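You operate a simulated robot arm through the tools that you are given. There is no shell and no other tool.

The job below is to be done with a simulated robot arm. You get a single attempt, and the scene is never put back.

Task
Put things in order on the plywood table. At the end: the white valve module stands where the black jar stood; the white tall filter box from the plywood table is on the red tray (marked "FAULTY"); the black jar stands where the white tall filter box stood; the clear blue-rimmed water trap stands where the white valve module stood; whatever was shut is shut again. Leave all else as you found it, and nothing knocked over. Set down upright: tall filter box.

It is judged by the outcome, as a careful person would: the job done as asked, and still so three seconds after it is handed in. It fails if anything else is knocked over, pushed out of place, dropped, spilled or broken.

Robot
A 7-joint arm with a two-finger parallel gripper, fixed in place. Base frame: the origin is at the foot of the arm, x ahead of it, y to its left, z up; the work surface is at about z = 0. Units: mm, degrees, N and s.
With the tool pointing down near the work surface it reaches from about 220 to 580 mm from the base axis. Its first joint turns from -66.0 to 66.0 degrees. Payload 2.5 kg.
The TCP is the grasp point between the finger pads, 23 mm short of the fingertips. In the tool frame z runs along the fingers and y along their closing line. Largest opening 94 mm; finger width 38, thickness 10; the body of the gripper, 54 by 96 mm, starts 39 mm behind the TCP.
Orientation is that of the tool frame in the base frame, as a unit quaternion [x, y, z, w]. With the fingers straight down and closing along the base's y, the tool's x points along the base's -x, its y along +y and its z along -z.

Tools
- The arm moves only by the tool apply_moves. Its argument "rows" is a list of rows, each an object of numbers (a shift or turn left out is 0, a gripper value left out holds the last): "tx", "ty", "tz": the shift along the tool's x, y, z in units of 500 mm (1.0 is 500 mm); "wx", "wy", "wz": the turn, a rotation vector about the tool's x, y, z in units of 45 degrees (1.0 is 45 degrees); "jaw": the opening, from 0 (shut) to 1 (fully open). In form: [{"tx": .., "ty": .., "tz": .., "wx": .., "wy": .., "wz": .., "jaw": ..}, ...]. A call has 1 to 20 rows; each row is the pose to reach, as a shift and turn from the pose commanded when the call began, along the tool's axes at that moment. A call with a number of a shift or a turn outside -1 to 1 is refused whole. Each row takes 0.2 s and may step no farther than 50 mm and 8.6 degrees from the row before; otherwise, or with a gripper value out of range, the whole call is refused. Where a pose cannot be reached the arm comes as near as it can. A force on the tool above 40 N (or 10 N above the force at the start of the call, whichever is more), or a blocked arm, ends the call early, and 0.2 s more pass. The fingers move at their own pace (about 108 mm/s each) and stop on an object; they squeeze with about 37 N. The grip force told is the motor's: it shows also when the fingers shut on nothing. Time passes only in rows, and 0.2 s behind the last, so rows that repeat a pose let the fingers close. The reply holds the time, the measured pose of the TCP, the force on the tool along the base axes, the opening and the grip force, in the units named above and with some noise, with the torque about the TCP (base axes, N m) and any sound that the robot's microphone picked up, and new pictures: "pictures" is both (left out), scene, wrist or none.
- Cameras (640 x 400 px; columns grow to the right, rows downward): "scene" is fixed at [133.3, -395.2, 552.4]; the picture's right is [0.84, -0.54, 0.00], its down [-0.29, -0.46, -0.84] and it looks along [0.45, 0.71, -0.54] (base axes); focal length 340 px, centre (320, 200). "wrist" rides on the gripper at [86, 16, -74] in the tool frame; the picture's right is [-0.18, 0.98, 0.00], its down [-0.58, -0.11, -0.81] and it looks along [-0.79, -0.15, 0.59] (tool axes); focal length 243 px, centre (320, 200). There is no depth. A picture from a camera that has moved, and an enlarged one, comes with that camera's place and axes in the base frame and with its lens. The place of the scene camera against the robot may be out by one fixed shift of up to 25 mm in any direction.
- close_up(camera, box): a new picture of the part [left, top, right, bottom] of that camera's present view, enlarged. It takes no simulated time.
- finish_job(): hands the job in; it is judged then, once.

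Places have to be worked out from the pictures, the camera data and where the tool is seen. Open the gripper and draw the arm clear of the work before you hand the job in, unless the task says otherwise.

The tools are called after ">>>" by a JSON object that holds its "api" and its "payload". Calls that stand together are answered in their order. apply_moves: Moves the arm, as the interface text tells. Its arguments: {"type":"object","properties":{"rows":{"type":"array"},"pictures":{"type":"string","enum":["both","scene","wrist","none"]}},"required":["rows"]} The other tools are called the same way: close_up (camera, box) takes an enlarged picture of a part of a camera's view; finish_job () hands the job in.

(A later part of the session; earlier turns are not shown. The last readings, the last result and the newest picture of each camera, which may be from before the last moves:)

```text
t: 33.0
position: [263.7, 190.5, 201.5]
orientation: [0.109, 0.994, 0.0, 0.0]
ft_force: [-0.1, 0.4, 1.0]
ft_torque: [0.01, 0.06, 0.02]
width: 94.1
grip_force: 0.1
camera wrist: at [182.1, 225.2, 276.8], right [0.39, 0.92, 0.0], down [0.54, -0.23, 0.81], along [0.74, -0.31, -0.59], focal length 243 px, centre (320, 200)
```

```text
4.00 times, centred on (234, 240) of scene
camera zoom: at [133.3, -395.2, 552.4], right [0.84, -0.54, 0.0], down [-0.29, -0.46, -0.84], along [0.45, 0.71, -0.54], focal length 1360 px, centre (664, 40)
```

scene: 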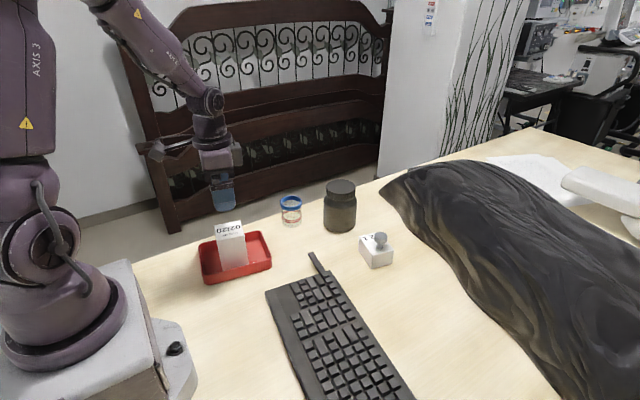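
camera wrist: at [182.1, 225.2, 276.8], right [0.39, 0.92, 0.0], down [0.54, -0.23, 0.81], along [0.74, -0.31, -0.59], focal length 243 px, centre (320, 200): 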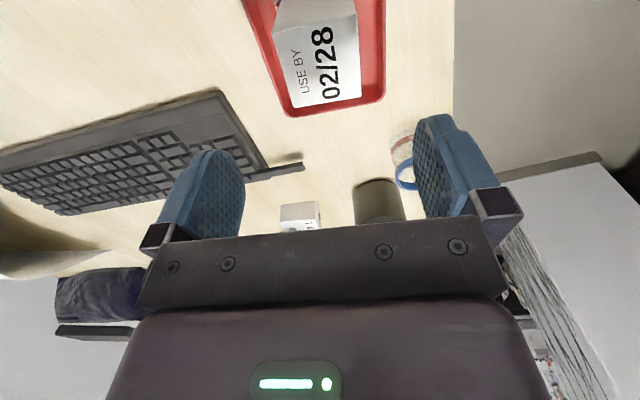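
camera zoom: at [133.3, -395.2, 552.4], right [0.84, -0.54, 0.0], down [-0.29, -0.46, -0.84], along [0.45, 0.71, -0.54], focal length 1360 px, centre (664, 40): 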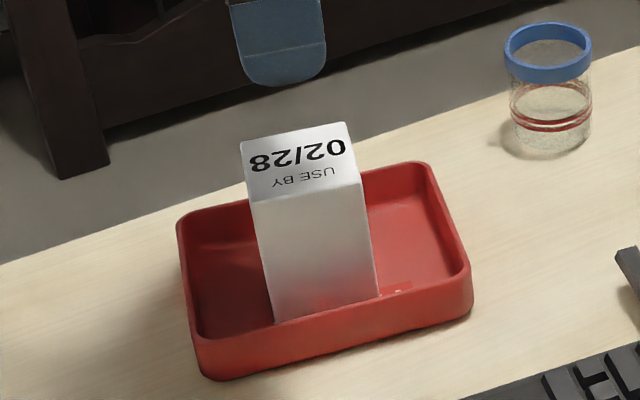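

The filter box stands upright in the tray. Now I move to hover above the jar.

>>> {"api": "apply_moves", "payload": {"rows": [{"tx": -0.04, "ty": 0.0074}, {"tx": -0.1, "ty": 0.0186}, {"tx": -0.17, "ty": 0.0316}, {"tx": -0.24, "ty": 0.0446}, {"tx": -0.31, "ty": 0.0576}, {"tx": -0.38, "ty": 0.0706}, {"tx": -0.45, "ty": 0.0836}, {"tx": -0.51, "ty": 0.0948}, {"tx": -0.55, "ty": 0.1022}, {"tx": -0.5725, "ty": 0.1064}, {"tx": -0.5725, "ty": 0.1064}], "pictures": "both"}}

>>> {"api": "close_up", "payload": {"camera": "wrist", "box": [220, 0, 420, 125]}}

```text
t: 35.4
position: [553.3, 180.8, 201.2]
orientation: [0.108, 0.994, 0.0, 0.0]
ft_force: [0.2, -0.8, 1.7]
ft_torque: [-0.05, 0.0, -0.01]
width: 93.9
grip_force: 0.0
camera wrist: at [473.3, 216.0, 276.2], right [0.39, 0.92, 0.0], down [0.54, -0.23, 0.81], along [0.74, -0.31, -0.59], focal length 243 px, centre (320, 200)
```

scene: 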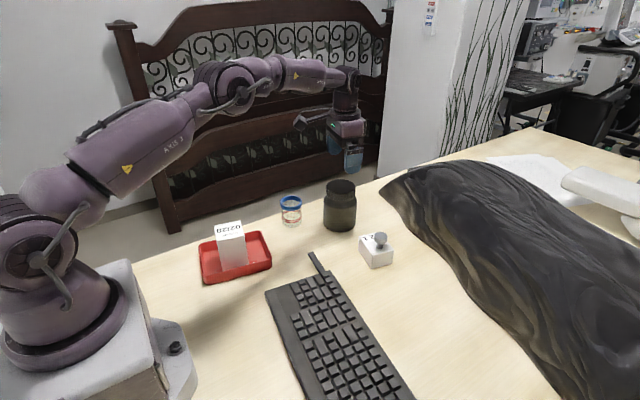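
wrist: 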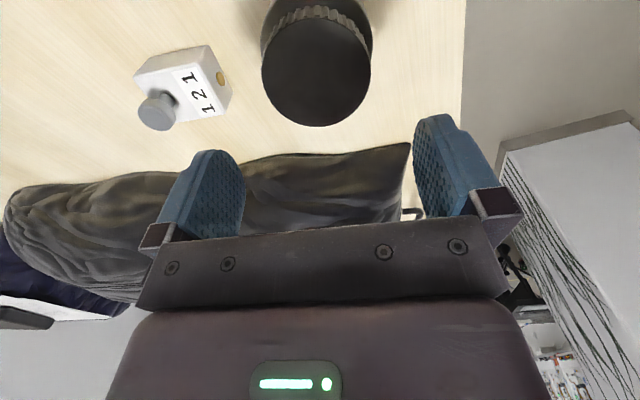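

```text
3.20 times, centred on (320, 62) of wrist
camera zoom: at [473.3, 216.0, 276.2], right [0.39, 0.92, 0.0], down [0.54, -0.23, 0.81], along [0.74, -0.31, -0.59], focal length 776 px, centre (320, 640)
```

zoom: 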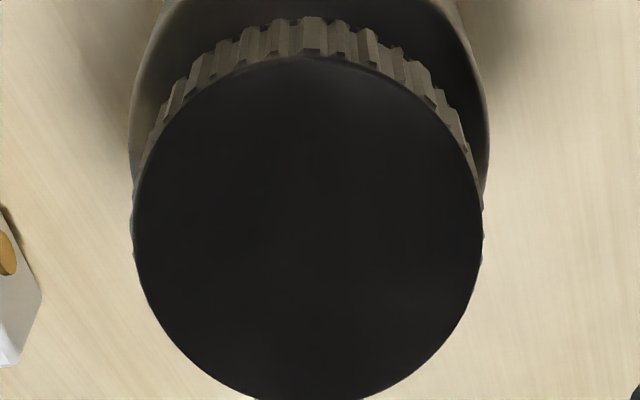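

The jar cap is almost centred under the gripper (about 2.4 mm off sideways). I correct that and descend 40 mm for a second look to fix its height.

>>> {"api": "apply_moves", "payload": {"rows": [{"tx": 0.0018, "ty": -0.0048, "tz": 0.03}, {"tx": 0.0018, "ty": -0.0048, "tz": 0.06}, {"tx": 0.0018, "ty": -0.0048, "tz": 0.08}, {"tx": 0.0018, "ty": -0.0048, "tz": 0.08}], "pictures": "wrist"}}

>>> {"api": "close_up", "payload": {"camera": "wrist", "box": [200, 0, 440, 150]}}

```text
t: 36.4
position: [551.8, 179.3, 162.1]
orientation: [0.108, 0.994, -0.001, 0.0]
ft_force: [0.1, 0.8, -0.4]
ft_torque: [0.0, 0.05, 0.04]
width: 94.2
grip_force: 0.0
camera wrist: at [471.5, 213.8, 236.2], right [0.39, 0.92, 0.0], down [0.54, -0.23, 0.81], along [0.74, -0.31, -0.59], focal length 243 px, centre (320, 200)
```

wrist: 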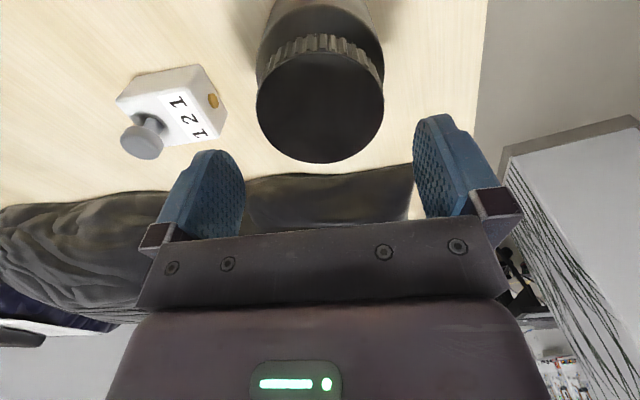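

```text
2.67 times, centred on (320, 75) of wrist
camera zoom: at [471.5, 213.8, 236.2], right [0.39, 0.92, 0.0], down [0.54, -0.23, 0.81], along [0.74, -0.31, -0.59], focal length 647 px, centre (320, 533)
```

zoom: 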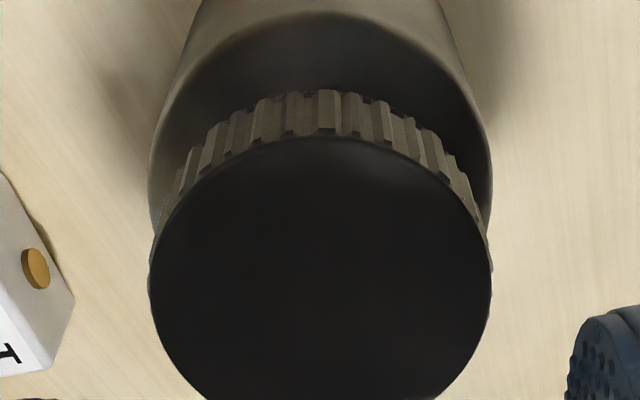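

Centring is within 1 mm. I check the jar's side profile in the scene view to choose the grasp height on its body.

>>> {"api": "close_up", "payload": {"camera": "scene", "box": [308, 172, 372, 236]}}

```text
6.25 times, centred on (340, 204) of scene
camera zoom: at [133.3, -395.2, 552.4], right [0.84, -0.54, 0.0], down [-0.29, -0.46, -0.84], along [0.45, 0.71, -0.54], focal length 2125 px, centre (195, 175)
```

zoom: 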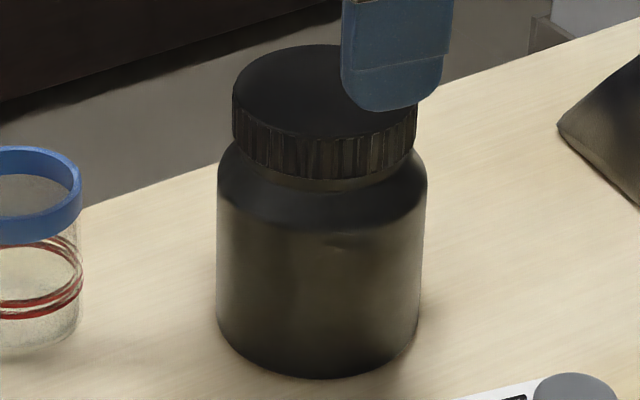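

The jar's straight body reaches up to z≈65, with shoulder and cap above to z≈112-117, so I want the fingertips as low as the cap allows. I descend in steps to TCP z≈85, watching forces, then check the gap to the cap.

>>> {"api": "apply_moves", "payload": {"rows": [{"tz": 0.03}, {"tz": 0.06}, {"tz": 0.085}, {"tz": 0.11}, {"tz": 0.13}, {"tz": 0.15}, {"tz": 0.152}], "pictures": "both"}}

>>> {"api": "close_up", "payload": {"camera": "scene", "box": [288, 140, 400, 240]}}

```text
t: 38.0
position: [552.3, 179.9, 86.3]
orientation: [0.108, 0.994, 0.0, 0.0]
ft_force: [-0.7, 0.3, 0.6]
ft_torque: [0.02, 0.01, 0.01]
width: 94.0
grip_force: 0.1
camera wrist: at [471.9, 213.8, 160.2], right [0.39, 0.92, 0.0], down [0.54, -0.23, 0.81], along [0.74, -0.31, -0.59], focal length 243 px, centre (320, 200)
```

scene: 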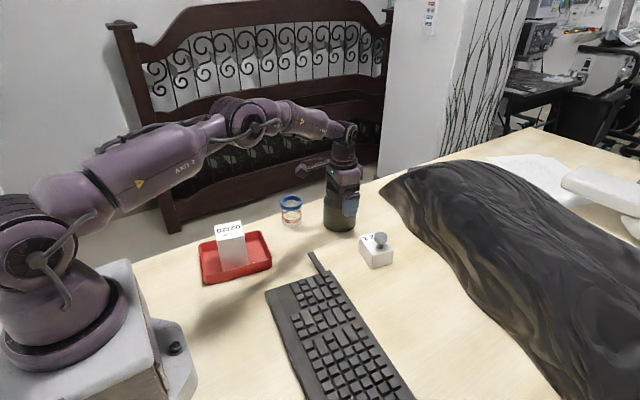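
wrist: 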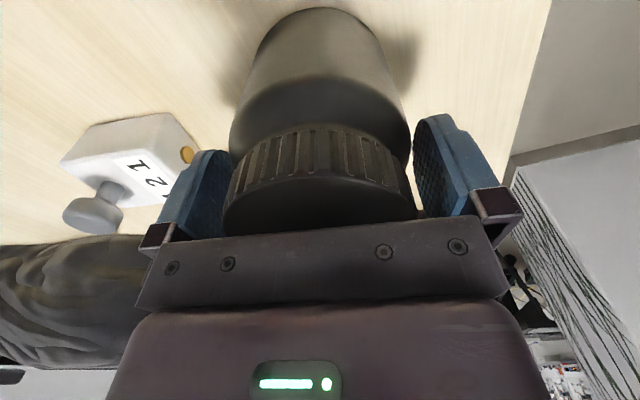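

```text
4.00 times, centred on (344, 190) of scene
camera zoom: at [133.3, -395.2, 552.4], right [0.84, -0.54, 0.0], down [-0.29, -0.46, -0.84], along [0.45, 0.71, -0.54], focal length 1360 px, centre (224, 240)
```

zoom: 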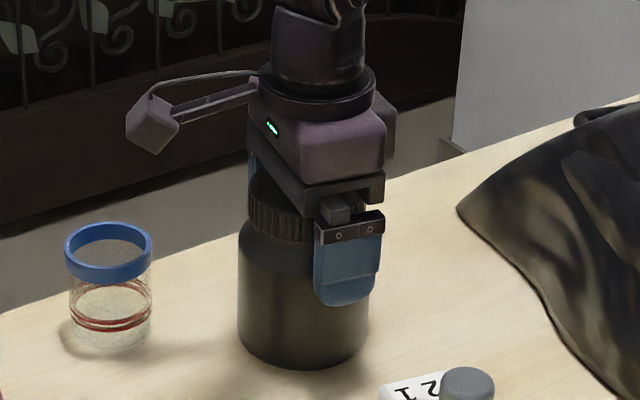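

>>> {"api": "close_up", "payload": {"camera": "wrist", "box": [210, 110, 434, 250]}}

```text
2.86 times, centred on (322, 180) of wrist
camera zoom: at [471.9, 213.8, 160.2], right [0.39, 0.92, 0.0], down [0.54, -0.23, 0.81], along [0.74, -0.31, -0.59], focal length 693 px, centre (314, 257)
```

zoom: 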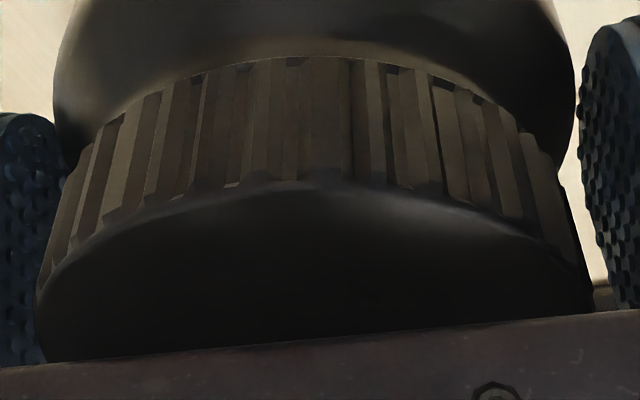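

Cap top is about 28-29 mm above the TCP while the gripper body is 39 mm above, so I can go ~7.5 mm lower; the jar is centred between the fingers. Then I close on the body.

>>> {"api": "apply_moves", "payload": {"rows": [{"tz": 0.004}, {"tz": 0.008}, {"tz": 0.012}, {"tz": 0.015}, {"tz": 0.015}, {"tz": 0.015, "jaw": 0.9}, {"tz": 0.015, "jaw": 0.6}, {"tz": 0.015, "jaw": 0.4}, {"tz": 0.015, "jaw": 0}, {"tz": 0.015, "jaw": 0}], "pictures": "both"}}

```text
t: 40.2
position: [551.8, 178.8, 78.6]
orientation: [0.108, 0.994, 0.001, 0.0]
ft_force: [-0.3, 0.4, 0.7]
ft_torque: [0.07, -0.03, 0.02]
width: 83.7
grip_force: 36.8
camera wrist: at [471.5, 213.9, 152.8], right [0.39, 0.92, 0.0], down [0.54, -0.23, 0.81], along [0.74, -0.31, -0.59], focal length 243 px, centre (320, 200)
```

scene: 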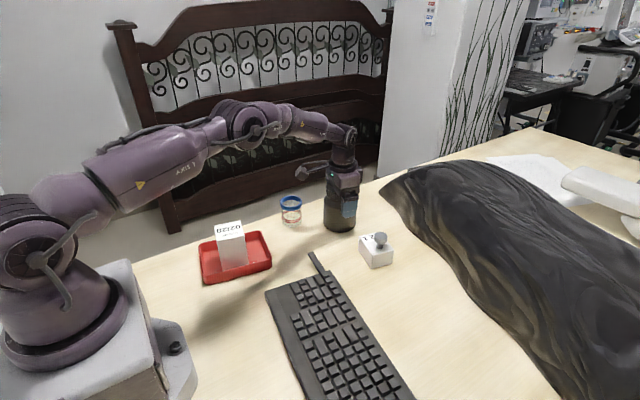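
wrist: 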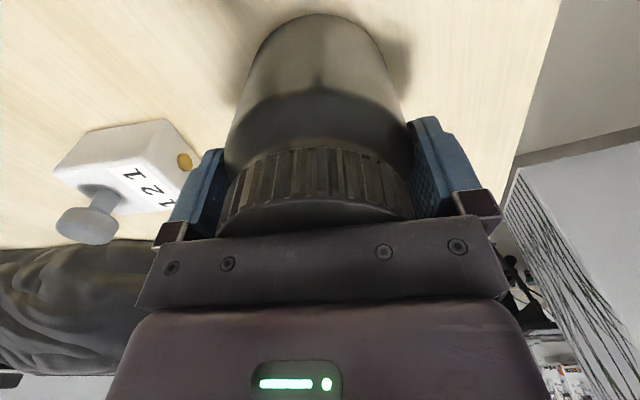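

Gripped at 83.7 mm on the body; jar spot recorded as about (552, 179). I lift 12 mm slowly and check.

>>> {"api": "apply_moves", "payload": {"rows": [{"tz": -0.004}, {"tz": -0.008}, {"tz": -0.012}, {"tz": -0.018}, {"tz": -0.024}, {"tz": -0.024}], "pictures": "wrist"}}

>>> {"api": "close_up", "payload": {"camera": "scene", "box": [288, 140, 400, 240]}}

```text
t: 41.6
position: [551.5, 179.0, 90.5]
orientation: [0.108, 0.994, 0.0, 0.0]
ft_force: [0.9, 0.0, -2.3]
ft_torque: [0.03, 0.01, 0.01]
width: 83.6
grip_force: 37.0
camera wrist: at [471.5, 214.3, 165.0], right [0.39, 0.92, 0.0], down [0.54, -0.23, 0.81], along [0.74, -0.31, -0.59], focal length 243 px, centre (320, 200)
```

wrist: 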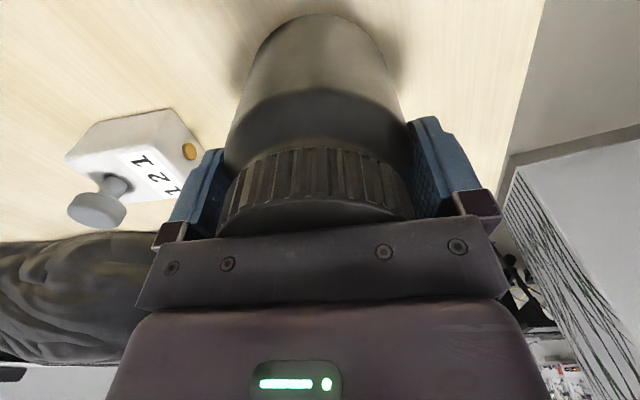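

```text
4.00 times, centred on (344, 190) of scene
camera zoom: at [133.3, -395.2, 552.4], right [0.84, -0.54, 0.0], down [-0.29, -0.46, -0.84], along [0.45, 0.71, -0.54], focal length 1360 px, centre (224, 240)
```

zoom: 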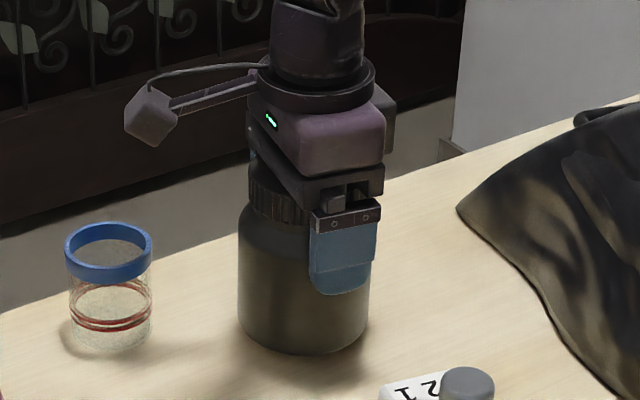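

No slip, weight ~2.3 N. I lift it another 60 mm gradually.

>>> {"api": "apply_moves", "payload": {"rows": [{"tz": -0.01}, {"tz": -0.025}, {"tz": -0.045}, {"tz": -0.065}, {"tz": -0.085}, {"tz": -0.105}, {"tz": -0.118}, {"tz": -0.12}], "pictures": "wrist"}}

```text
t: 43.4
position: [552.5, 178.8, 150.5]
orientation: [0.107, 0.994, 0.0, -0.001]
ft_force: [-0.5, -0.6, -2.3]
ft_torque: [0.01, 0.0, 0.02]
width: 83.3
grip_force: 37.2
camera wrist: at [471.7, 214.0, 225.3], right [0.39, 0.92, 0.0], down [0.54, -0.23, 0.81], along [0.74, -0.31, -0.59], focal length 243 px, centre (320, 200)
```

wrist: 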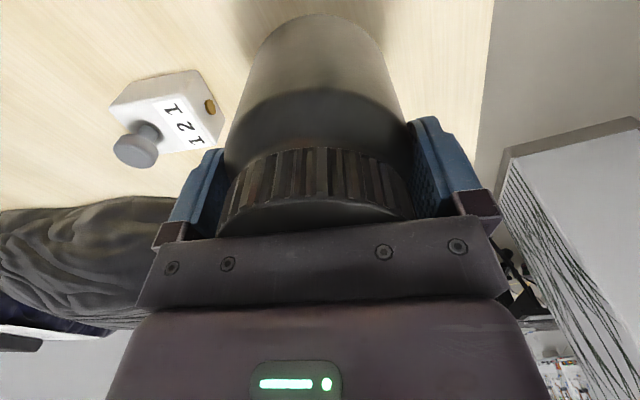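

Steady. I carry the jar around the near side of the valve module, at about 70 mm clearance.

>>> {"api": "apply_moves", "payload": {"rows": [{"tx": 0.016, "ty": -0.0218}, {"tx": 0.048, "ty": -0.0653}, {"tx": 0.0837, "ty": -0.1132}, {"tx": 0.1208, "ty": -0.1633}, {"tx": 0.149, "ty": -0.205}, {"tx": 0.155, "ty": -0.245}, {"tx": 0.145, "ty": -0.295}, {"tx": 0.134, "ty": -0.345}, {"tx": 0.123, "ty": -0.395}, {"tx": 0.112, "ty": -0.44}, {"tx": 0.104, "ty": -0.475}, {"tx": 0.1009, "ty": -0.4912}, {"tx": 0.1009, "ty": -0.4912}], "pictures": "both"}}

```text
t: 46.2
position: [450.0, -49.1, 149.8]
orientation: [0.107, 0.994, 0.0, -0.001]
ft_force: [-0.5, 0.2, -1.3]
ft_torque: [0.0, 0.0, 0.0]
width: 83.4
grip_force: 36.9
camera wrist: at [369.8, -15.0, 224.7], right [0.39, 0.92, 0.0], down [0.54, -0.23, 0.81], along [0.74, -0.31, -0.59], focal length 243 px, centre (320, 200)
```

scene: 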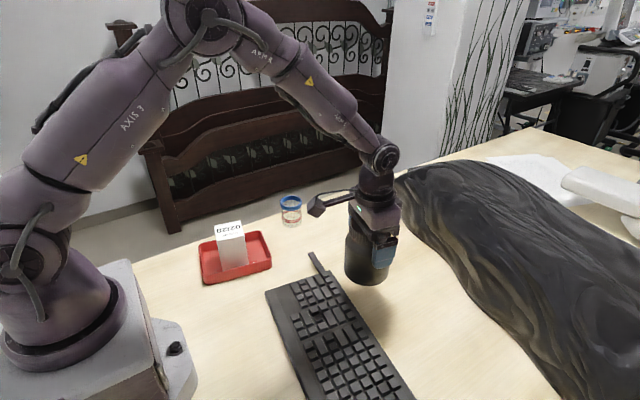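
wrist: 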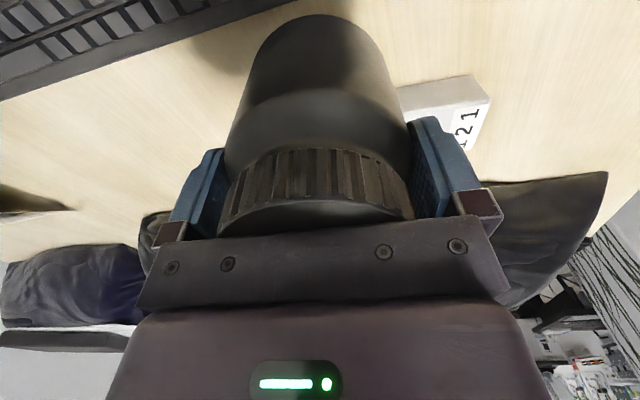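

Still steady. I move to above the filter box's old spot (527.4, -110.6).

>>> {"api": "apply_moves", "payload": {"rows": [{"tx": -0.02, "ty": -0.0098}, {"tx": -0.055, "ty": -0.0269}, {"tx": -0.095, "ty": -0.0465}, {"tx": -0.135, "ty": -0.0661}, {"tx": -0.165, "ty": -0.0808}, {"tx": -0.1776, "ty": -0.087}, {"tx": -0.1776, "ty": -0.087}], "pictures": "both"}}

```text
t: 47.8
position: [528.3, -111.2, 150.5]
orientation: [0.108, 0.994, -0.001, 0.0]
ft_force: [-0.2, -1.0, -1.1]
ft_torque: [0.03, -0.01, 0.01]
width: 83.4
grip_force: 37.3
camera wrist: at [446.6, -76.6, 225.1], right [0.39, 0.92, 0.0], down [0.54, -0.23, 0.81], along [0.74, -0.31, -0.59], focal length 243 px, centre (320, 200)
```

scene: 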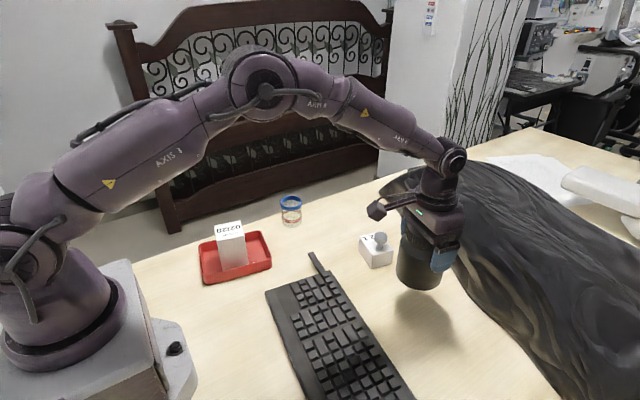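
wrist: 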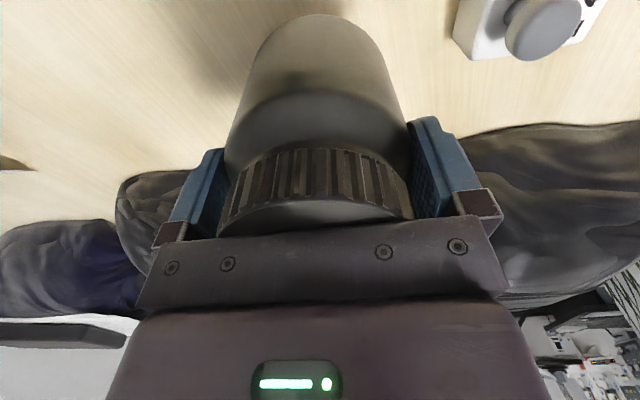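

It's over the spot. I lower 68 mm of the 72 mm it was lifted, then feel for contact.

>>> {"api": "apply_moves", "payload": {"rows": [{"tz": 0.02}, {"tz": 0.05}, {"tz": 0.08}, {"tz": 0.105}, {"tz": 0.125}, {"tz": 0.135}, {"tz": 0.138}, {"tz": 0.138}], "pictures": "scene"}}

>>> {"api": "apply_moves", "payload": {"rows": [{"tz": 0.001}, {"tz": 0.002}, {"tz": 0.003}, {"tz": 0.004}], "pictures": "none"}}

```text
t: 49.6
position: [528.1, -111.1, 81.5]
orientation: [0.108, 0.994, 0.0, 0.0]
ft_force: [-0.4, 0.3, -1.9]
ft_torque: [0.03, 0.0, 0.02]
width: 83.2
grip_force: 37.6
```

scene: 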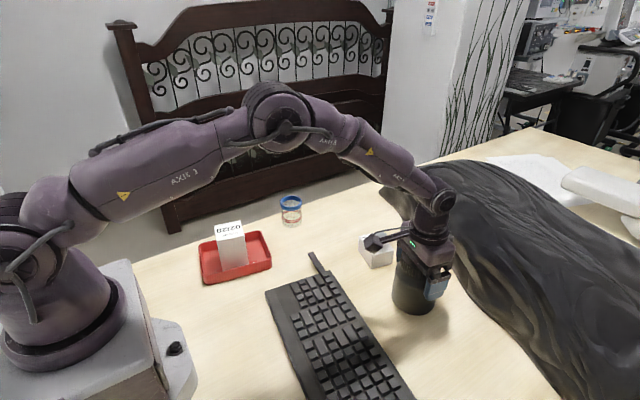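

```text
t: 50.6
position: [527.2, -111.1, 78.8]
orientation: [0.108, 0.994, 0.0, -0.001]
ft_force: [-0.2, -0.4, -2.2]
ft_torque: [0.0, 0.01, -0.03]
width: 83.5
grip_force: 37.3
```

>>> {"api": "apply_moves", "payload": {"rows": [{"tz": 0.001}, {"tz": 0.002}], "pictures": "none"}}

```text
t: 51.2
position: [528.5, -111.2, 77.5]
orientation: [0.107, 0.994, 0.001, 0.0]
ft_force: [0.0, 1.1, -1.1]
ft_torque: [0.01, 0.0, -0.03]
width: 83.5
grip_force: 37.2
```

>>> {"api": "apply_moves", "payload": {"rows": [{"tz": 0.0005}, {"tz": 0.001}], "pictures": "none"}}

```text
t: 51.8
position: [526.9, -112.1, 78.8]
orientation: [0.108, 0.994, 0.0, 0.001]
ft_force: [-1.9, 0.8, 3.7]
ft_torque: [-0.06, 0.12, -0.03]
width: 83.3
grip_force: 36.8
```

Light contact (+3.7 N): the jar stands on the table. I open the fingers fully and rise carefully straight up.

>>> {"api": "apply_moves", "payload": {"rows": [{"jaw": 0.93}, {"jaw": 1}, {"jaw": 1}], "pictures": "wrist"}}

```text
t: 52.6
position: [527.3, -111.4, 78.1]
orientation: [0.108, 0.994, 0.0, 0.0]
ft_force: [-0.3, 0.0, 0.0]
ft_torque: [0.0, 0.0, 0.0]
width: 94.1
grip_force: 0.0
camera wrist: at [447.2, -76.5, 152.3], right [0.39, 0.92, 0.0], down [0.54, -0.23, 0.81], along [0.74, -0.31, -0.59], focal length 243 px, centre (320, 200)
```

wrist: 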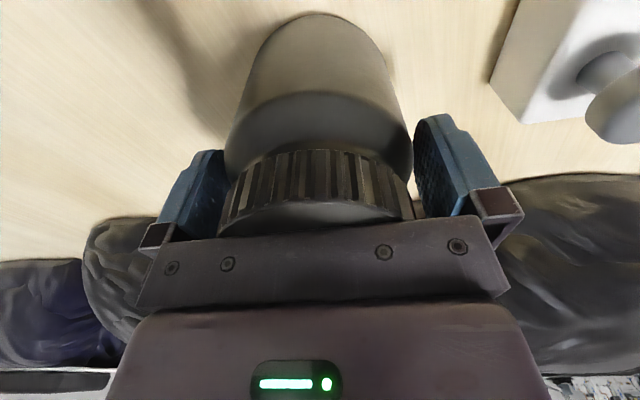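

>>> {"api": "apply_moves", "payload": {"rows": [{"tz": -0.02}, {"tz": -0.05}, {"tz": -0.09}, {"tz": -0.14}, {"tz": -0.19}, {"tz": -0.24}, {"tz": -0.24}], "pictures": "both"}}

```text
t: 54.2
position: [528.1, -111.3, 198.2]
orientation: [0.107, 0.994, 0.001, 0.0]
ft_force: [0.6, 0.3, 0.6]
ft_torque: [-0.02, 0.03, 0.01]
width: 93.5
grip_force: 0.0
camera wrist: at [447.6, -76.8, 273.0], right [0.39, 0.92, 0.0], down [0.54, -0.23, 0.81], along [0.74, -0.31, -0.59], focal length 243 px, centre (320, 200)
```

scene: 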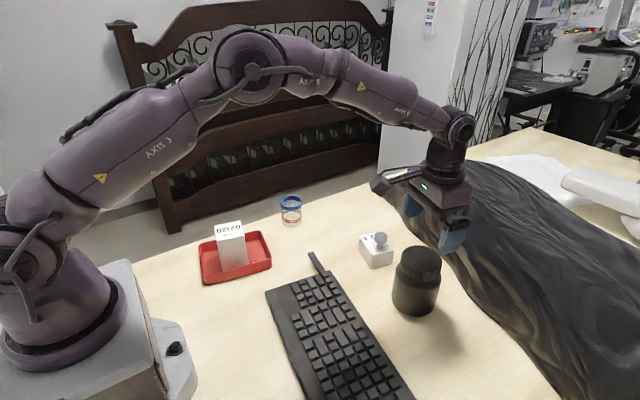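
wrist: 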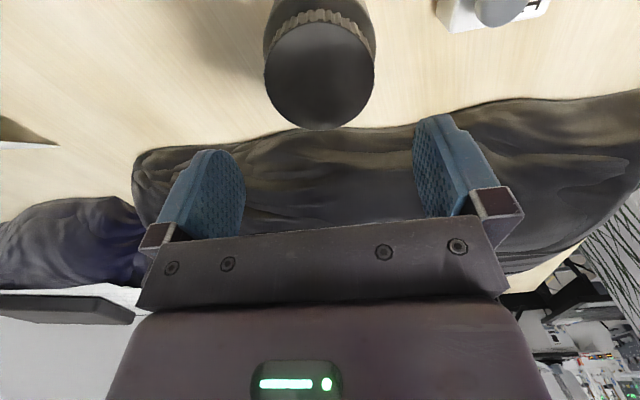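

The jar stands at the filter box's old spot. Next I move over the valve and begin turning the gripper so it will close on the faces without the brass port.

>>> {"api": "apply_moves", "payload": {"rows": [{"tx": 0.0031, "ty": 0.0409, "wz": 0.142}, {"tx": 0.0063, "ty": 0.0817, "wz": 0.284}, {"tx": 0.0094, "ty": 0.1226, "wz": 0.426}, {"tx": 0.0125, "ty": 0.1634, "wz": 0.567}, {"tx": 0.0156, "ty": 0.2043, "wz": 0.709}, {"tx": 0.0188, "ty": 0.2451, "wz": 0.851}, {"tx": 0.0219, "ty": 0.286, "wz": 0.993}, {"tx": 0.0219, "ty": 0.286, "wz": 0.993}], "pictures": "none"}}

>>> {"api": "apply_moves", "payload": {"rows": [{"wz": 0.142}, {"wz": 0.284}, {"wz": 0.426}, {"wz": 0.567}, {"wz": 0.709}, {"wz": 0.851}, {"wz": 0.993}, {"wz": 0.993}], "pictures": "both"}}

```text
t: 56.0
position: [549.1, 32.3, 198.4]
orientation: [0.478, 0.878, 0.0, 0.0]
ft_force: [0.1, 0.4, 1.0]
ft_torque: [0.02, 0.03, -0.01]
width: 94.2
grip_force: 0.0
```

```text
t: 57.8
position: [549.1, 30.5, 198.3]
orientation: [0.776, 0.631, 0.0, -0.001]
ft_force: [-0.2, -0.3, -0.2]
ft_torque: [0.0, 0.0, 0.03]
width: 94.0
grip_force: 0.0
camera wrist: at [581.7, 112.5, 272.5], right [0.92, -0.38, 0.0], down [-0.23, -0.55, 0.81], along [-0.31, -0.75, -0.59], focal length 243 px, centre (320, 200)
```

scene: 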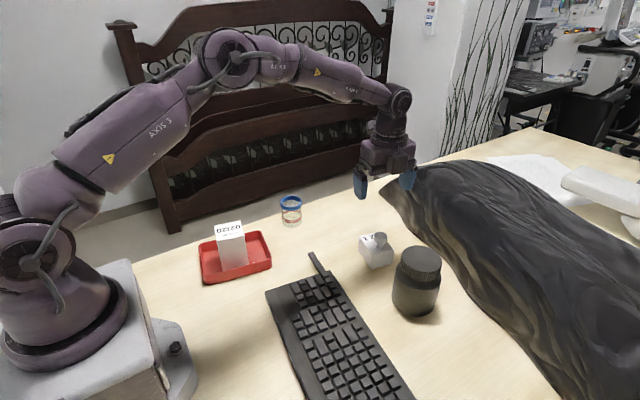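
wrist: 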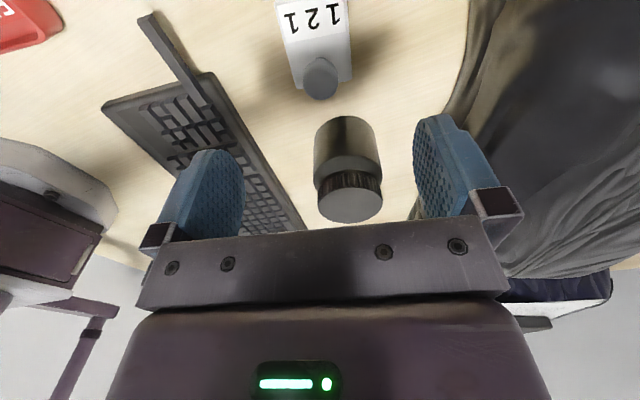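

Rotation reached. Now I measure the valve from above.

>>> {"api": "close_up", "payload": {"camera": "wrist", "box": [240, 0, 400, 110]}}

```text
3.64 times, centred on (320, 55) of wrist
camera zoom: at [581.7, 112.5, 272.5], right [0.92, -0.38, 0.0], down [-0.23, -0.55, 0.81], along [-0.31, -0.75, -0.59], focal length 882 px, centre (320, 727)
```

zoom: 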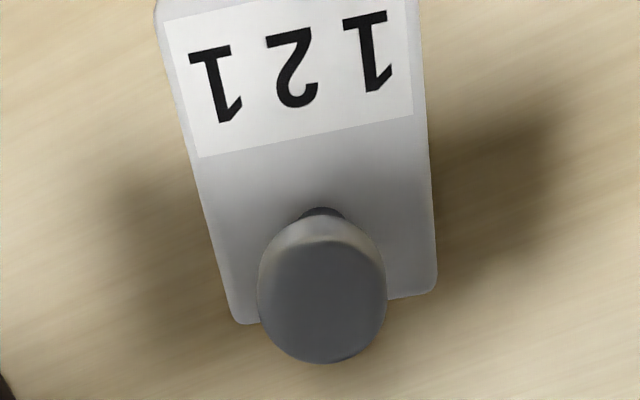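

The valve's centre is ~5 mm forward and ~2.6 mm to the side of the tool axis. I correct and descend to z≈100 for a check of block and knob.

>>> {"api": "apply_moves", "payload": {"rows": [{"tx": -0.005, "ty": -0.003, "tz": 0.04, "wz": 0.015}, {"tx": -0.01, "ty": -0.0052, "tz": 0.08, "wz": 0.015}, {"tx": -0.01, "ty": -0.0052, "tz": 0.13, "wz": 0.015}, {"tx": -0.01, "ty": -0.0052, "tz": 0.17, "wz": 0.015}, {"tx": -0.01, "ty": -0.0052, "tz": 0.197, "wz": 0.015}, {"tx": -0.01, "ty": -0.0052, "tz": 0.197, "wz": 0.015}], "pictures": "both"}}

>>> {"api": "close_up", "payload": {"camera": "wrist", "box": [200, 0, 440, 200]}}

>>> {"api": "close_up", "payload": {"camera": "scene", "box": [330, 170, 450, 290]}}

```text
t: 59.2
position: [545.0, 27.4, 100.0]
orientation: [0.78, 0.626, -0.001, 0.0]
ft_force: [-0.9, 0.4, -0.2]
ft_torque: [0.02, 0.05, -0.02]
width: 94.1
grip_force: 0.1
camera wrist: at [579.4, 108.0, 174.3], right [0.92, -0.39, 0.0], down [-0.23, -0.54, 0.81], along [-0.32, -0.74, -0.59], focal length 243 px, centre (320, 200)
```

scene: 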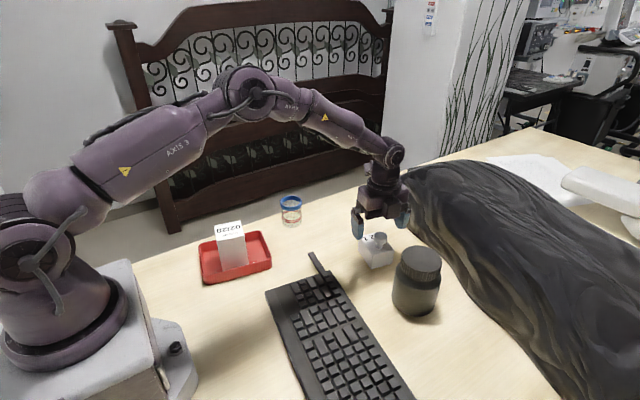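
wrist: 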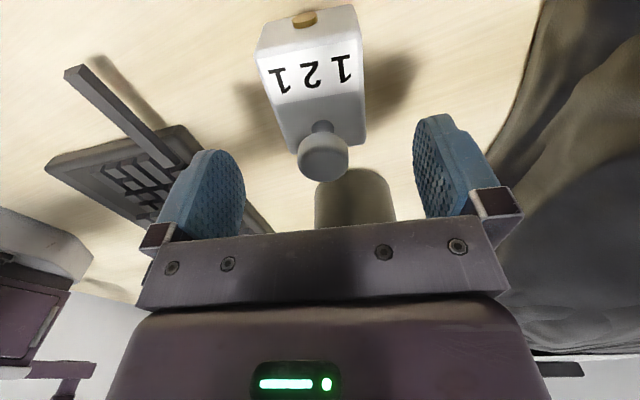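

```text
2.00 times, centred on (320, 100) of wrist
camera zoom: at [579.4, 108.0, 174.3], right [0.92, -0.39, 0.0], down [-0.23, -0.54, 0.81], along [-0.32, -0.74, -0.59], focal length 485 px, centre (320, 400)
```

zoom: 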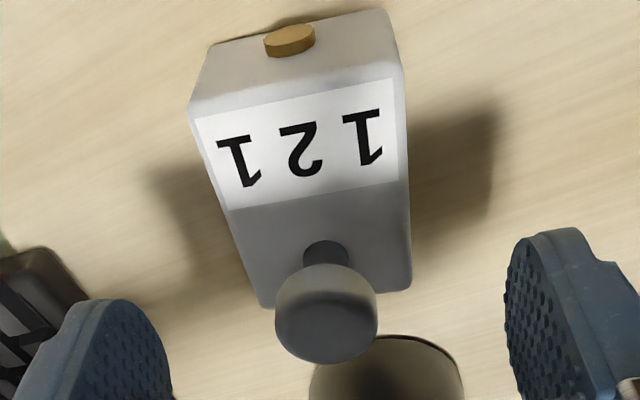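

```text
3.33 times, centred on (390, 230) of scene
camera zoom: at [133.3, -395.2, 552.4], right [0.84, -0.54, 0.0], down [-0.29, -0.46, -0.84], along [0.45, 0.71, -0.54], focal length 1133 px, centre (87, 100)
```

zoom: 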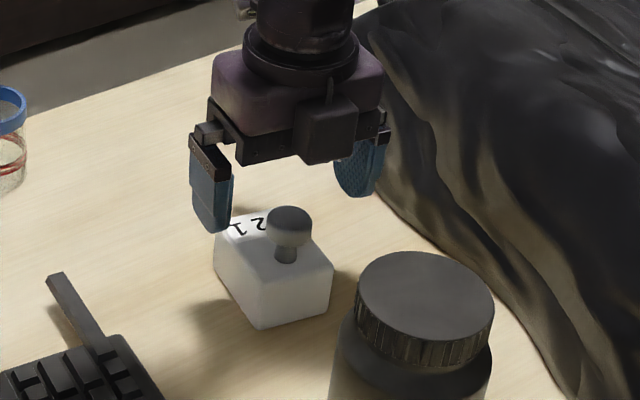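

The block is centred and aligned; the knob top is at z≈74, so TCP z = 40 leaves ~5 mm below the gripper body. I descend and close on the 55 mm faces.

>>> {"api": "apply_moves", "payload": {"rows": [{"tz": 0.03}, {"tz": 0.06}, {"tz": 0.085}, {"tz": 0.105}, {"tz": 0.119}, {"tz": 0.119}, {"tz": 0.119, "jaw": 0.7}, {"tz": 0.119, "jaw": 0.5}, {"tz": 0.119, "jaw": 0.2}, {"tz": 0.119, "jaw": 0}, {"tz": 0.119, "jaw": 0}], "pictures": "both"}}

>>> {"api": "close_up", "payload": {"camera": "scene", "box": [330, 170, 450, 290]}}

```text
t: 61.6
position: [543.3, 26.4, 40.4]
orientation: [0.78, 0.626, -0.001, 0.001]
ft_force: [0.4, 0.4, 0.3]
ft_torque: [0.0, -0.04, 0.04]
width: 55.6
grip_force: 37.1
camera wrist: at [578.9, 107.9, 115.2], right [0.92, -0.39, 0.0], down [-0.23, -0.54, 0.81], along [-0.32, -0.74, -0.59], focal length 243 px, centre (320, 200)
```

scene: 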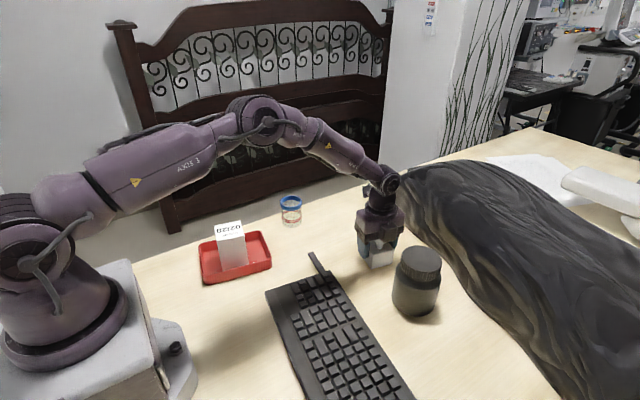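
wrist: 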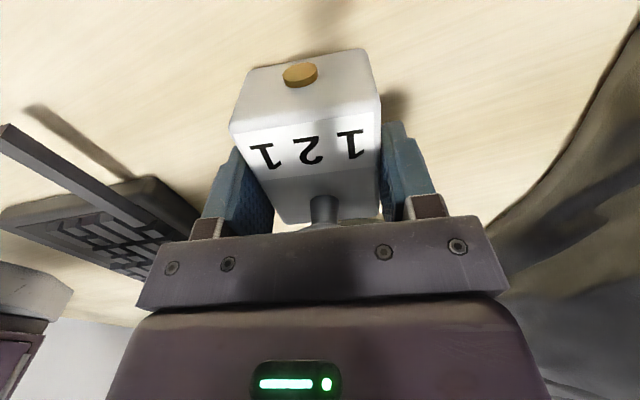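

```text
3.33 times, centred on (390, 230) of scene
camera zoom: at [133.3, -395.2, 552.4], right [0.84, -0.54, 0.0], down [-0.29, -0.46, -0.84], along [0.45, 0.71, -0.54], focal length 1133 px, centre (87, 100)
```

zoom: 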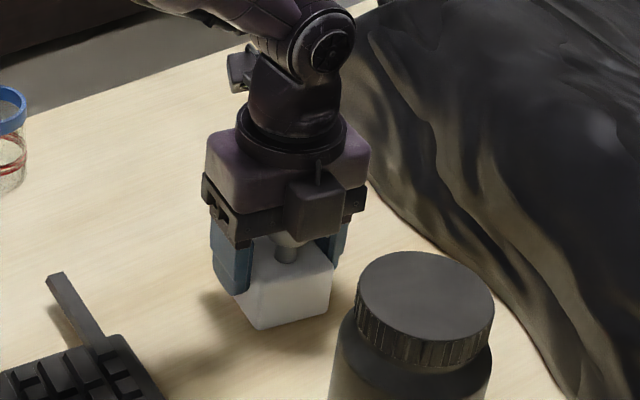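

Gripped at 55.6 mm; valve spot recorded as about (545, 27). I lift 12 mm and check.

>>> {"api": "apply_moves", "payload": {"rows": [{"tz": -0.004}, {"tz": -0.008}, {"tz": -0.012}, {"tz": -0.018}, {"tz": -0.024}, {"tz": -0.024}], "pictures": "wrist"}}

>>> {"api": "close_up", "payload": {"camera": "scene", "box": [330, 170, 450, 290]}}

```text
t: 63.0
position: [545.1, 26.2, 52.5]
orientation: [0.779, 0.627, -0.001, 0.0]
ft_force: [0.9, -0.6, -3.0]
ft_torque: [-0.03, 0.0, -0.01]
width: 55.7
grip_force: 36.9
camera wrist: at [578.9, 107.6, 126.8], right [0.92, -0.39, 0.0], down [-0.23, -0.54, 0.81], along [-0.32, -0.74, -0.59], focal length 243 px, centre (320, 200)
```

wrist: 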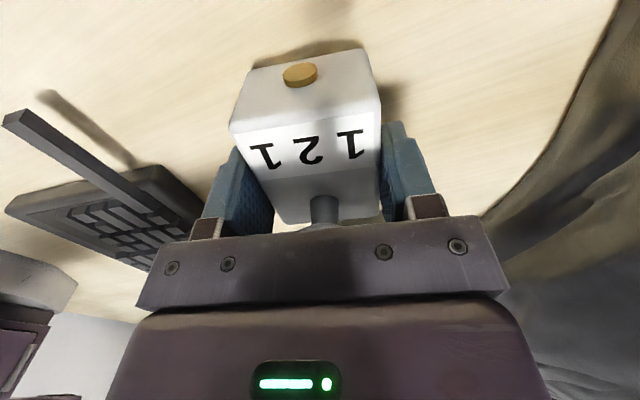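

```text
3.33 times, centred on (390, 230) of scene
camera zoom: at [133.3, -395.2, 552.4], right [0.84, -0.54, 0.0], down [-0.29, -0.46, -0.84], along [0.45, 0.71, -0.54], focal length 1133 px, centre (87, 100)
```

zoom: 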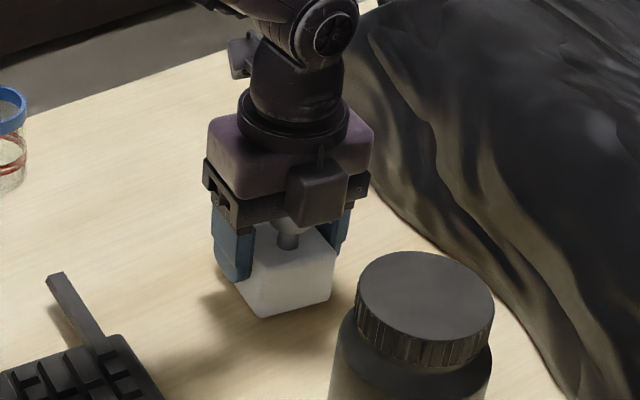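

Held securely (3 N). I lift further to ~50 mm clearance and carry it across to the jar's old spot.

>>> {"api": "apply_moves", "payload": {"rows": [{"tz": -0.015}, {"tz": -0.035}, {"tz": -0.06}, {"tz": -0.076}, {"tx": 0.02, "ty": -0.0034, "tz": -0.076}, {"tx": 0.06, "ty": -0.0102, "tz": -0.076}, {"tx": 0.11, "ty": -0.0187, "tz": -0.076}, {"tx": 0.16, "ty": -0.0272, "tz": -0.076}, {"tx": 0.21, "ty": -0.0357, "tz": -0.076}, {"tx": 0.255, "ty": -0.0434, "tz": -0.076}, {"tx": 0.285, "ty": -0.0485, "tz": -0.076}, {"tx": 0.3003, "ty": -0.0511, "tz": -0.076}, {"tx": 0.3003, "ty": -0.0511, "tz": -0.076}], "pictures": "both"}}

```text
t: 65.8
position: [551.7, 179.1, 89.9]
orientation: [0.779, 0.627, 0.0, 0.0]
ft_force: [0.3, -0.3, -2.7]
ft_torque: [0.0, 0.01, 0.01]
width: 55.8
grip_force: 37.7
camera wrist: at [586.1, 260.7, 164.8], right [0.92, -0.39, 0.0], down [-0.23, -0.54, 0.81], along [-0.32, -0.74, -0.59], focal length 243 px, centre (320, 200)
```

scene: 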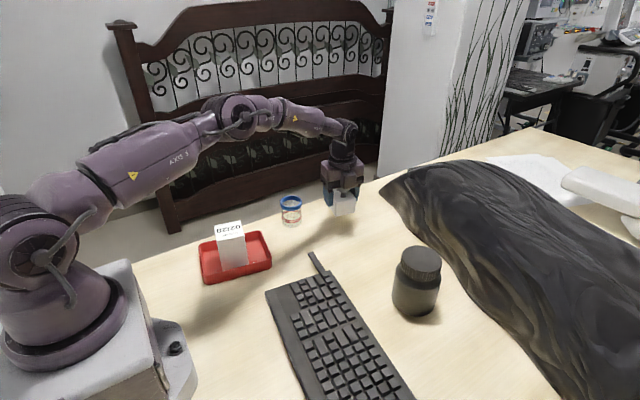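
wrist: 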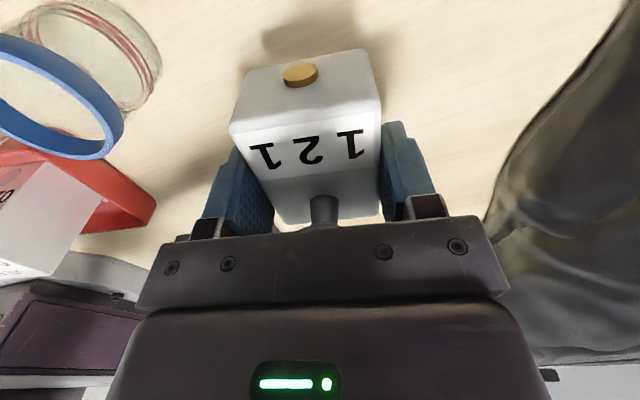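

It's over the jar's old spot. I lower 46 mm of the 50 mm, then feel for contact.

>>> {"api": "apply_moves", "payload": {"rows": [{"tz": 0.015}, {"tz": 0.035}, {"tz": 0.06}, {"tz": 0.08}, {"tz": 0.092}, {"tz": 0.094}, {"tz": 0.094}], "pictures": "scene"}}

>>> {"api": "apply_moves", "payload": {"rows": [{"tz": 0.001}, {"tz": 0.002}, {"tz": 0.003}, {"tz": 0.004}], "pictures": "none"}}

```text
t: 67.4
position: [552.1, 179.2, 42.3]
orientation: [0.779, 0.627, 0.0, 0.0]
ft_force: [-1.2, 0.4, -4.2]
ft_torque: [0.0, -0.02, 0.01]
width: 56.1
grip_force: 36.8
```

scene: 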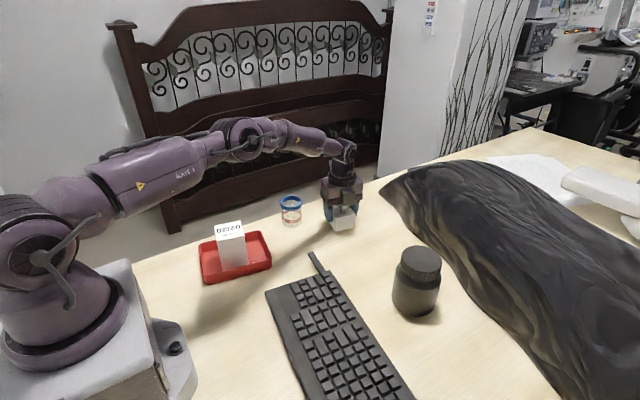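

```text
t: 68.4
position: [551.7, 177.5, 40.3]
orientation: [0.779, 0.627, -0.001, 0.0]
ft_force: [-0.2, -0.4, -2.8]
ft_torque: [-0.01, 0.02, 0.0]
width: 55.6
grip_force: 36.6
```

>>> {"api": "apply_moves", "payload": {"rows": [{"tz": 0.001}, {"tz": 0.002}], "pictures": "none"}}

```text
t: 69.0
position: [552.0, 177.5, 40.2]
orientation: [0.779, 0.627, 0.001, 0.0]
ft_force: [-1.8, -1.0, 2.0]
ft_torque: [0.01, 0.18, 0.09]
width: 55.7
grip_force: 36.5
```

Light contact; the valve stands on the table. I open the fingers and rise straight up.

>>> {"api": "apply_moves", "payload": {"rows": [{"jaw": 0.7}, {"jaw": 0.85}, {"jaw": 0.95}, {"jaw": 0.95}], "pictures": "wrist"}}

>>> {"api": "apply_moves", "payload": {"rows": [{"tz": -0.02}, {"tz": -0.06}, {"tz": -0.11}, {"tz": -0.17}, {"tz": -0.23}, {"tz": -0.28}, {"tz": -0.3}, {"tz": -0.3}], "pictures": "both"}}

```text
t: 70.0
position: [550.9, 178.5, 39.1]
orientation: [0.779, 0.627, -0.001, 0.001]
ft_force: [0.0, -0.2, -0.2]
ft_torque: [0.02, -0.01, 0.01]
width: 89.5
grip_force: 0.0
camera wrist: at [586.2, 259.8, 114.6], right [0.92, -0.39, 0.0], down [-0.23, -0.54, 0.81], along [-0.32, -0.74, -0.59], focal length 243 px, centre (320, 200)
```

wrist: 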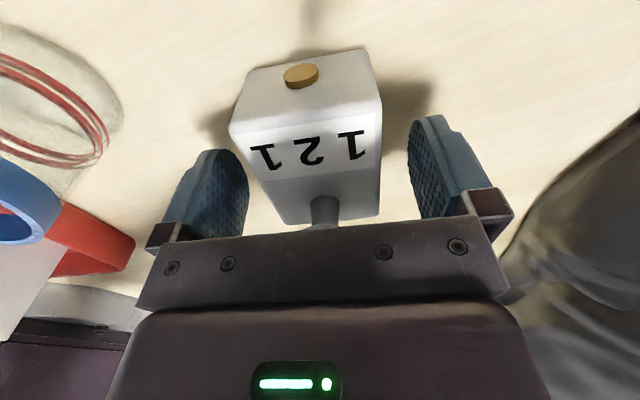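

```text
t: 71.8
position: [551.4, 179.2, 191.5]
orientation: [0.779, 0.627, 0.0, 0.0]
ft_force: [-1.1, 1.0, -0.5]
ft_torque: [0.0, -0.01, -0.03]
width: 89.4
grip_force: 0.0
camera wrist: at [586.5, 259.9, 265.6], right [0.92, -0.39, 0.0], down [-0.23, -0.54, 0.81], along [-0.32, -0.74, -0.59], focal length 243 px, centre (320, 200)
```

scene: 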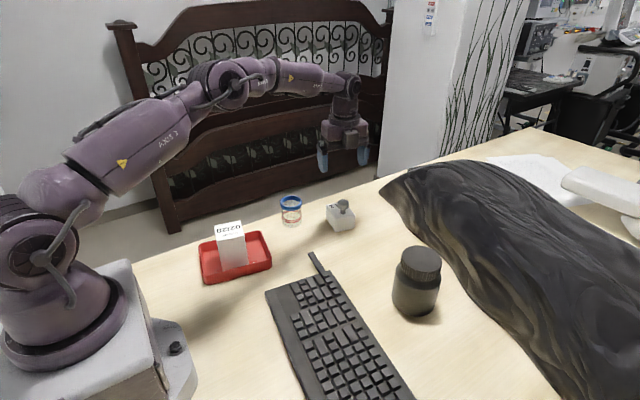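
wrist: 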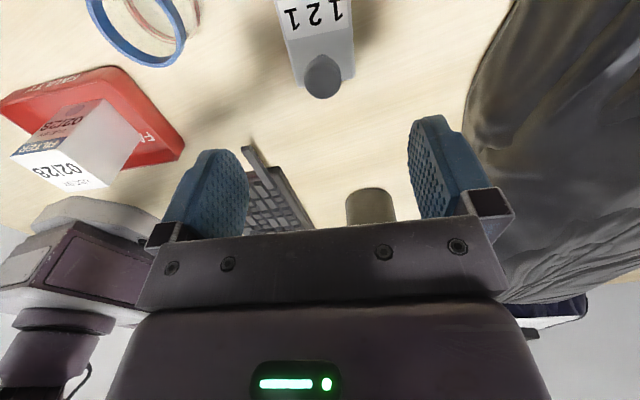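

The valve stands upright at the jar's old spot. Now I turn the gripper back while moving above the trap.

>>> {"api": "apply_moves", "payload": {"rows": [{"tx": 0.0138, "ty": -0.0342, "wz": -0.142}, {"tx": 0.0277, "ty": -0.0684, "wz": -0.284}, {"tx": 0.0415, "ty": -0.1026, "wz": -0.426}, {"tx": 0.0553, "ty": -0.1368, "wz": -0.567}, {"tx": 0.0691, "ty": -0.171, "wz": -0.709}, {"tx": 0.083, "ty": -0.2052, "wz": -0.851}, {"tx": 0.0968, "ty": -0.2394, "wz": -0.993}, {"tx": 0.0968, "ty": -0.2394, "wz": -0.993, "jaw": 1}], "pictures": "none"}}

>>> {"api": "apply_moves", "payload": {"rows": [{"wz": -0.142}, {"wz": -0.284}, {"wz": -0.426}, {"wz": -0.567}, {"wz": -0.709}, {"wz": -0.851}, {"wz": -0.993}, {"wz": -0.993}], "pictures": "both"}}

>>> {"api": "close_up", "payload": {"camera": "wrist", "box": [240, 0, 400, 100]}}

```text
t: 73.6
position: [444.4, 251.7, 189.9]
orientation: [0.482, 0.876, 0.001, 0.0]
ft_force: [-1.2, -0.3, 0.6]
ft_torque: [-0.02, 0.02, -0.01]
width: 94.1
grip_force: 0.0
```

```text
t: 75.4
position: [444.2, 251.7, 190.0]
orientation: [0.112, 0.994, 0.0, -0.001]
ft_force: [0.0, 0.5, 0.9]
ft_torque: [-0.02, -0.03, -0.03]
width: 94.0
grip_force: 0.0
camera wrist: at [364.5, 286.9, 264.6], right [0.4, 0.92, 0.0], down [0.54, -0.24, 0.81], along [0.74, -0.32, -0.59], focal length 243 px, centre (320, 200)
```

scene: 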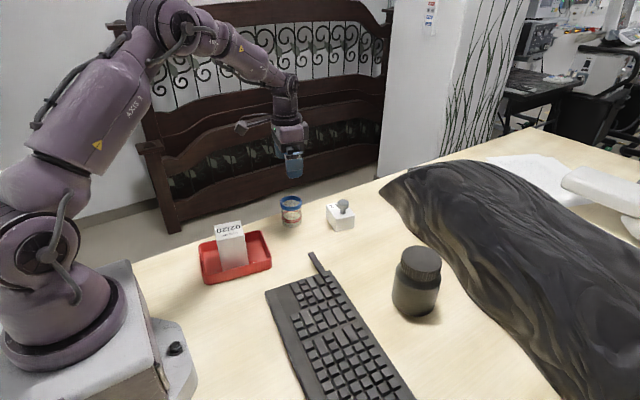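
wrist: 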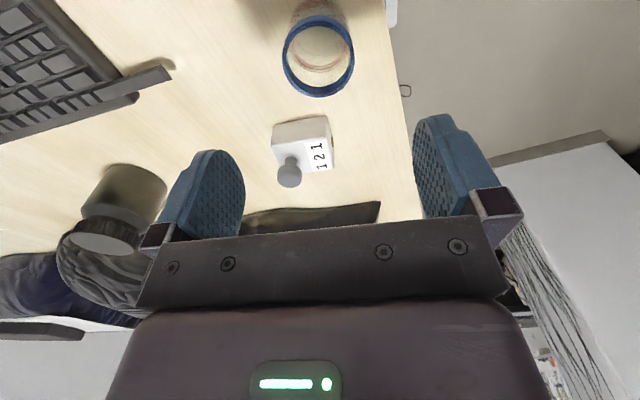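

```text
4.00 times, centred on (320, 50) of wrist
camera zoom: at [364.5, 286.9, 264.6], right [0.4, 0.92, 0.0], down [0.54, -0.24, 0.81], along [0.74, -0.32, -0.59], focal length 970 px, centre (320, 800)
```

zoom: 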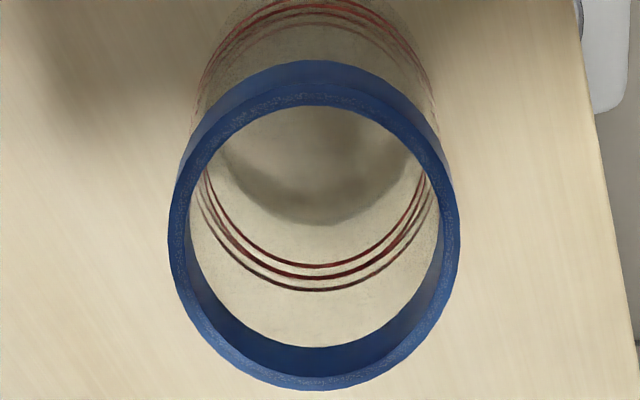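

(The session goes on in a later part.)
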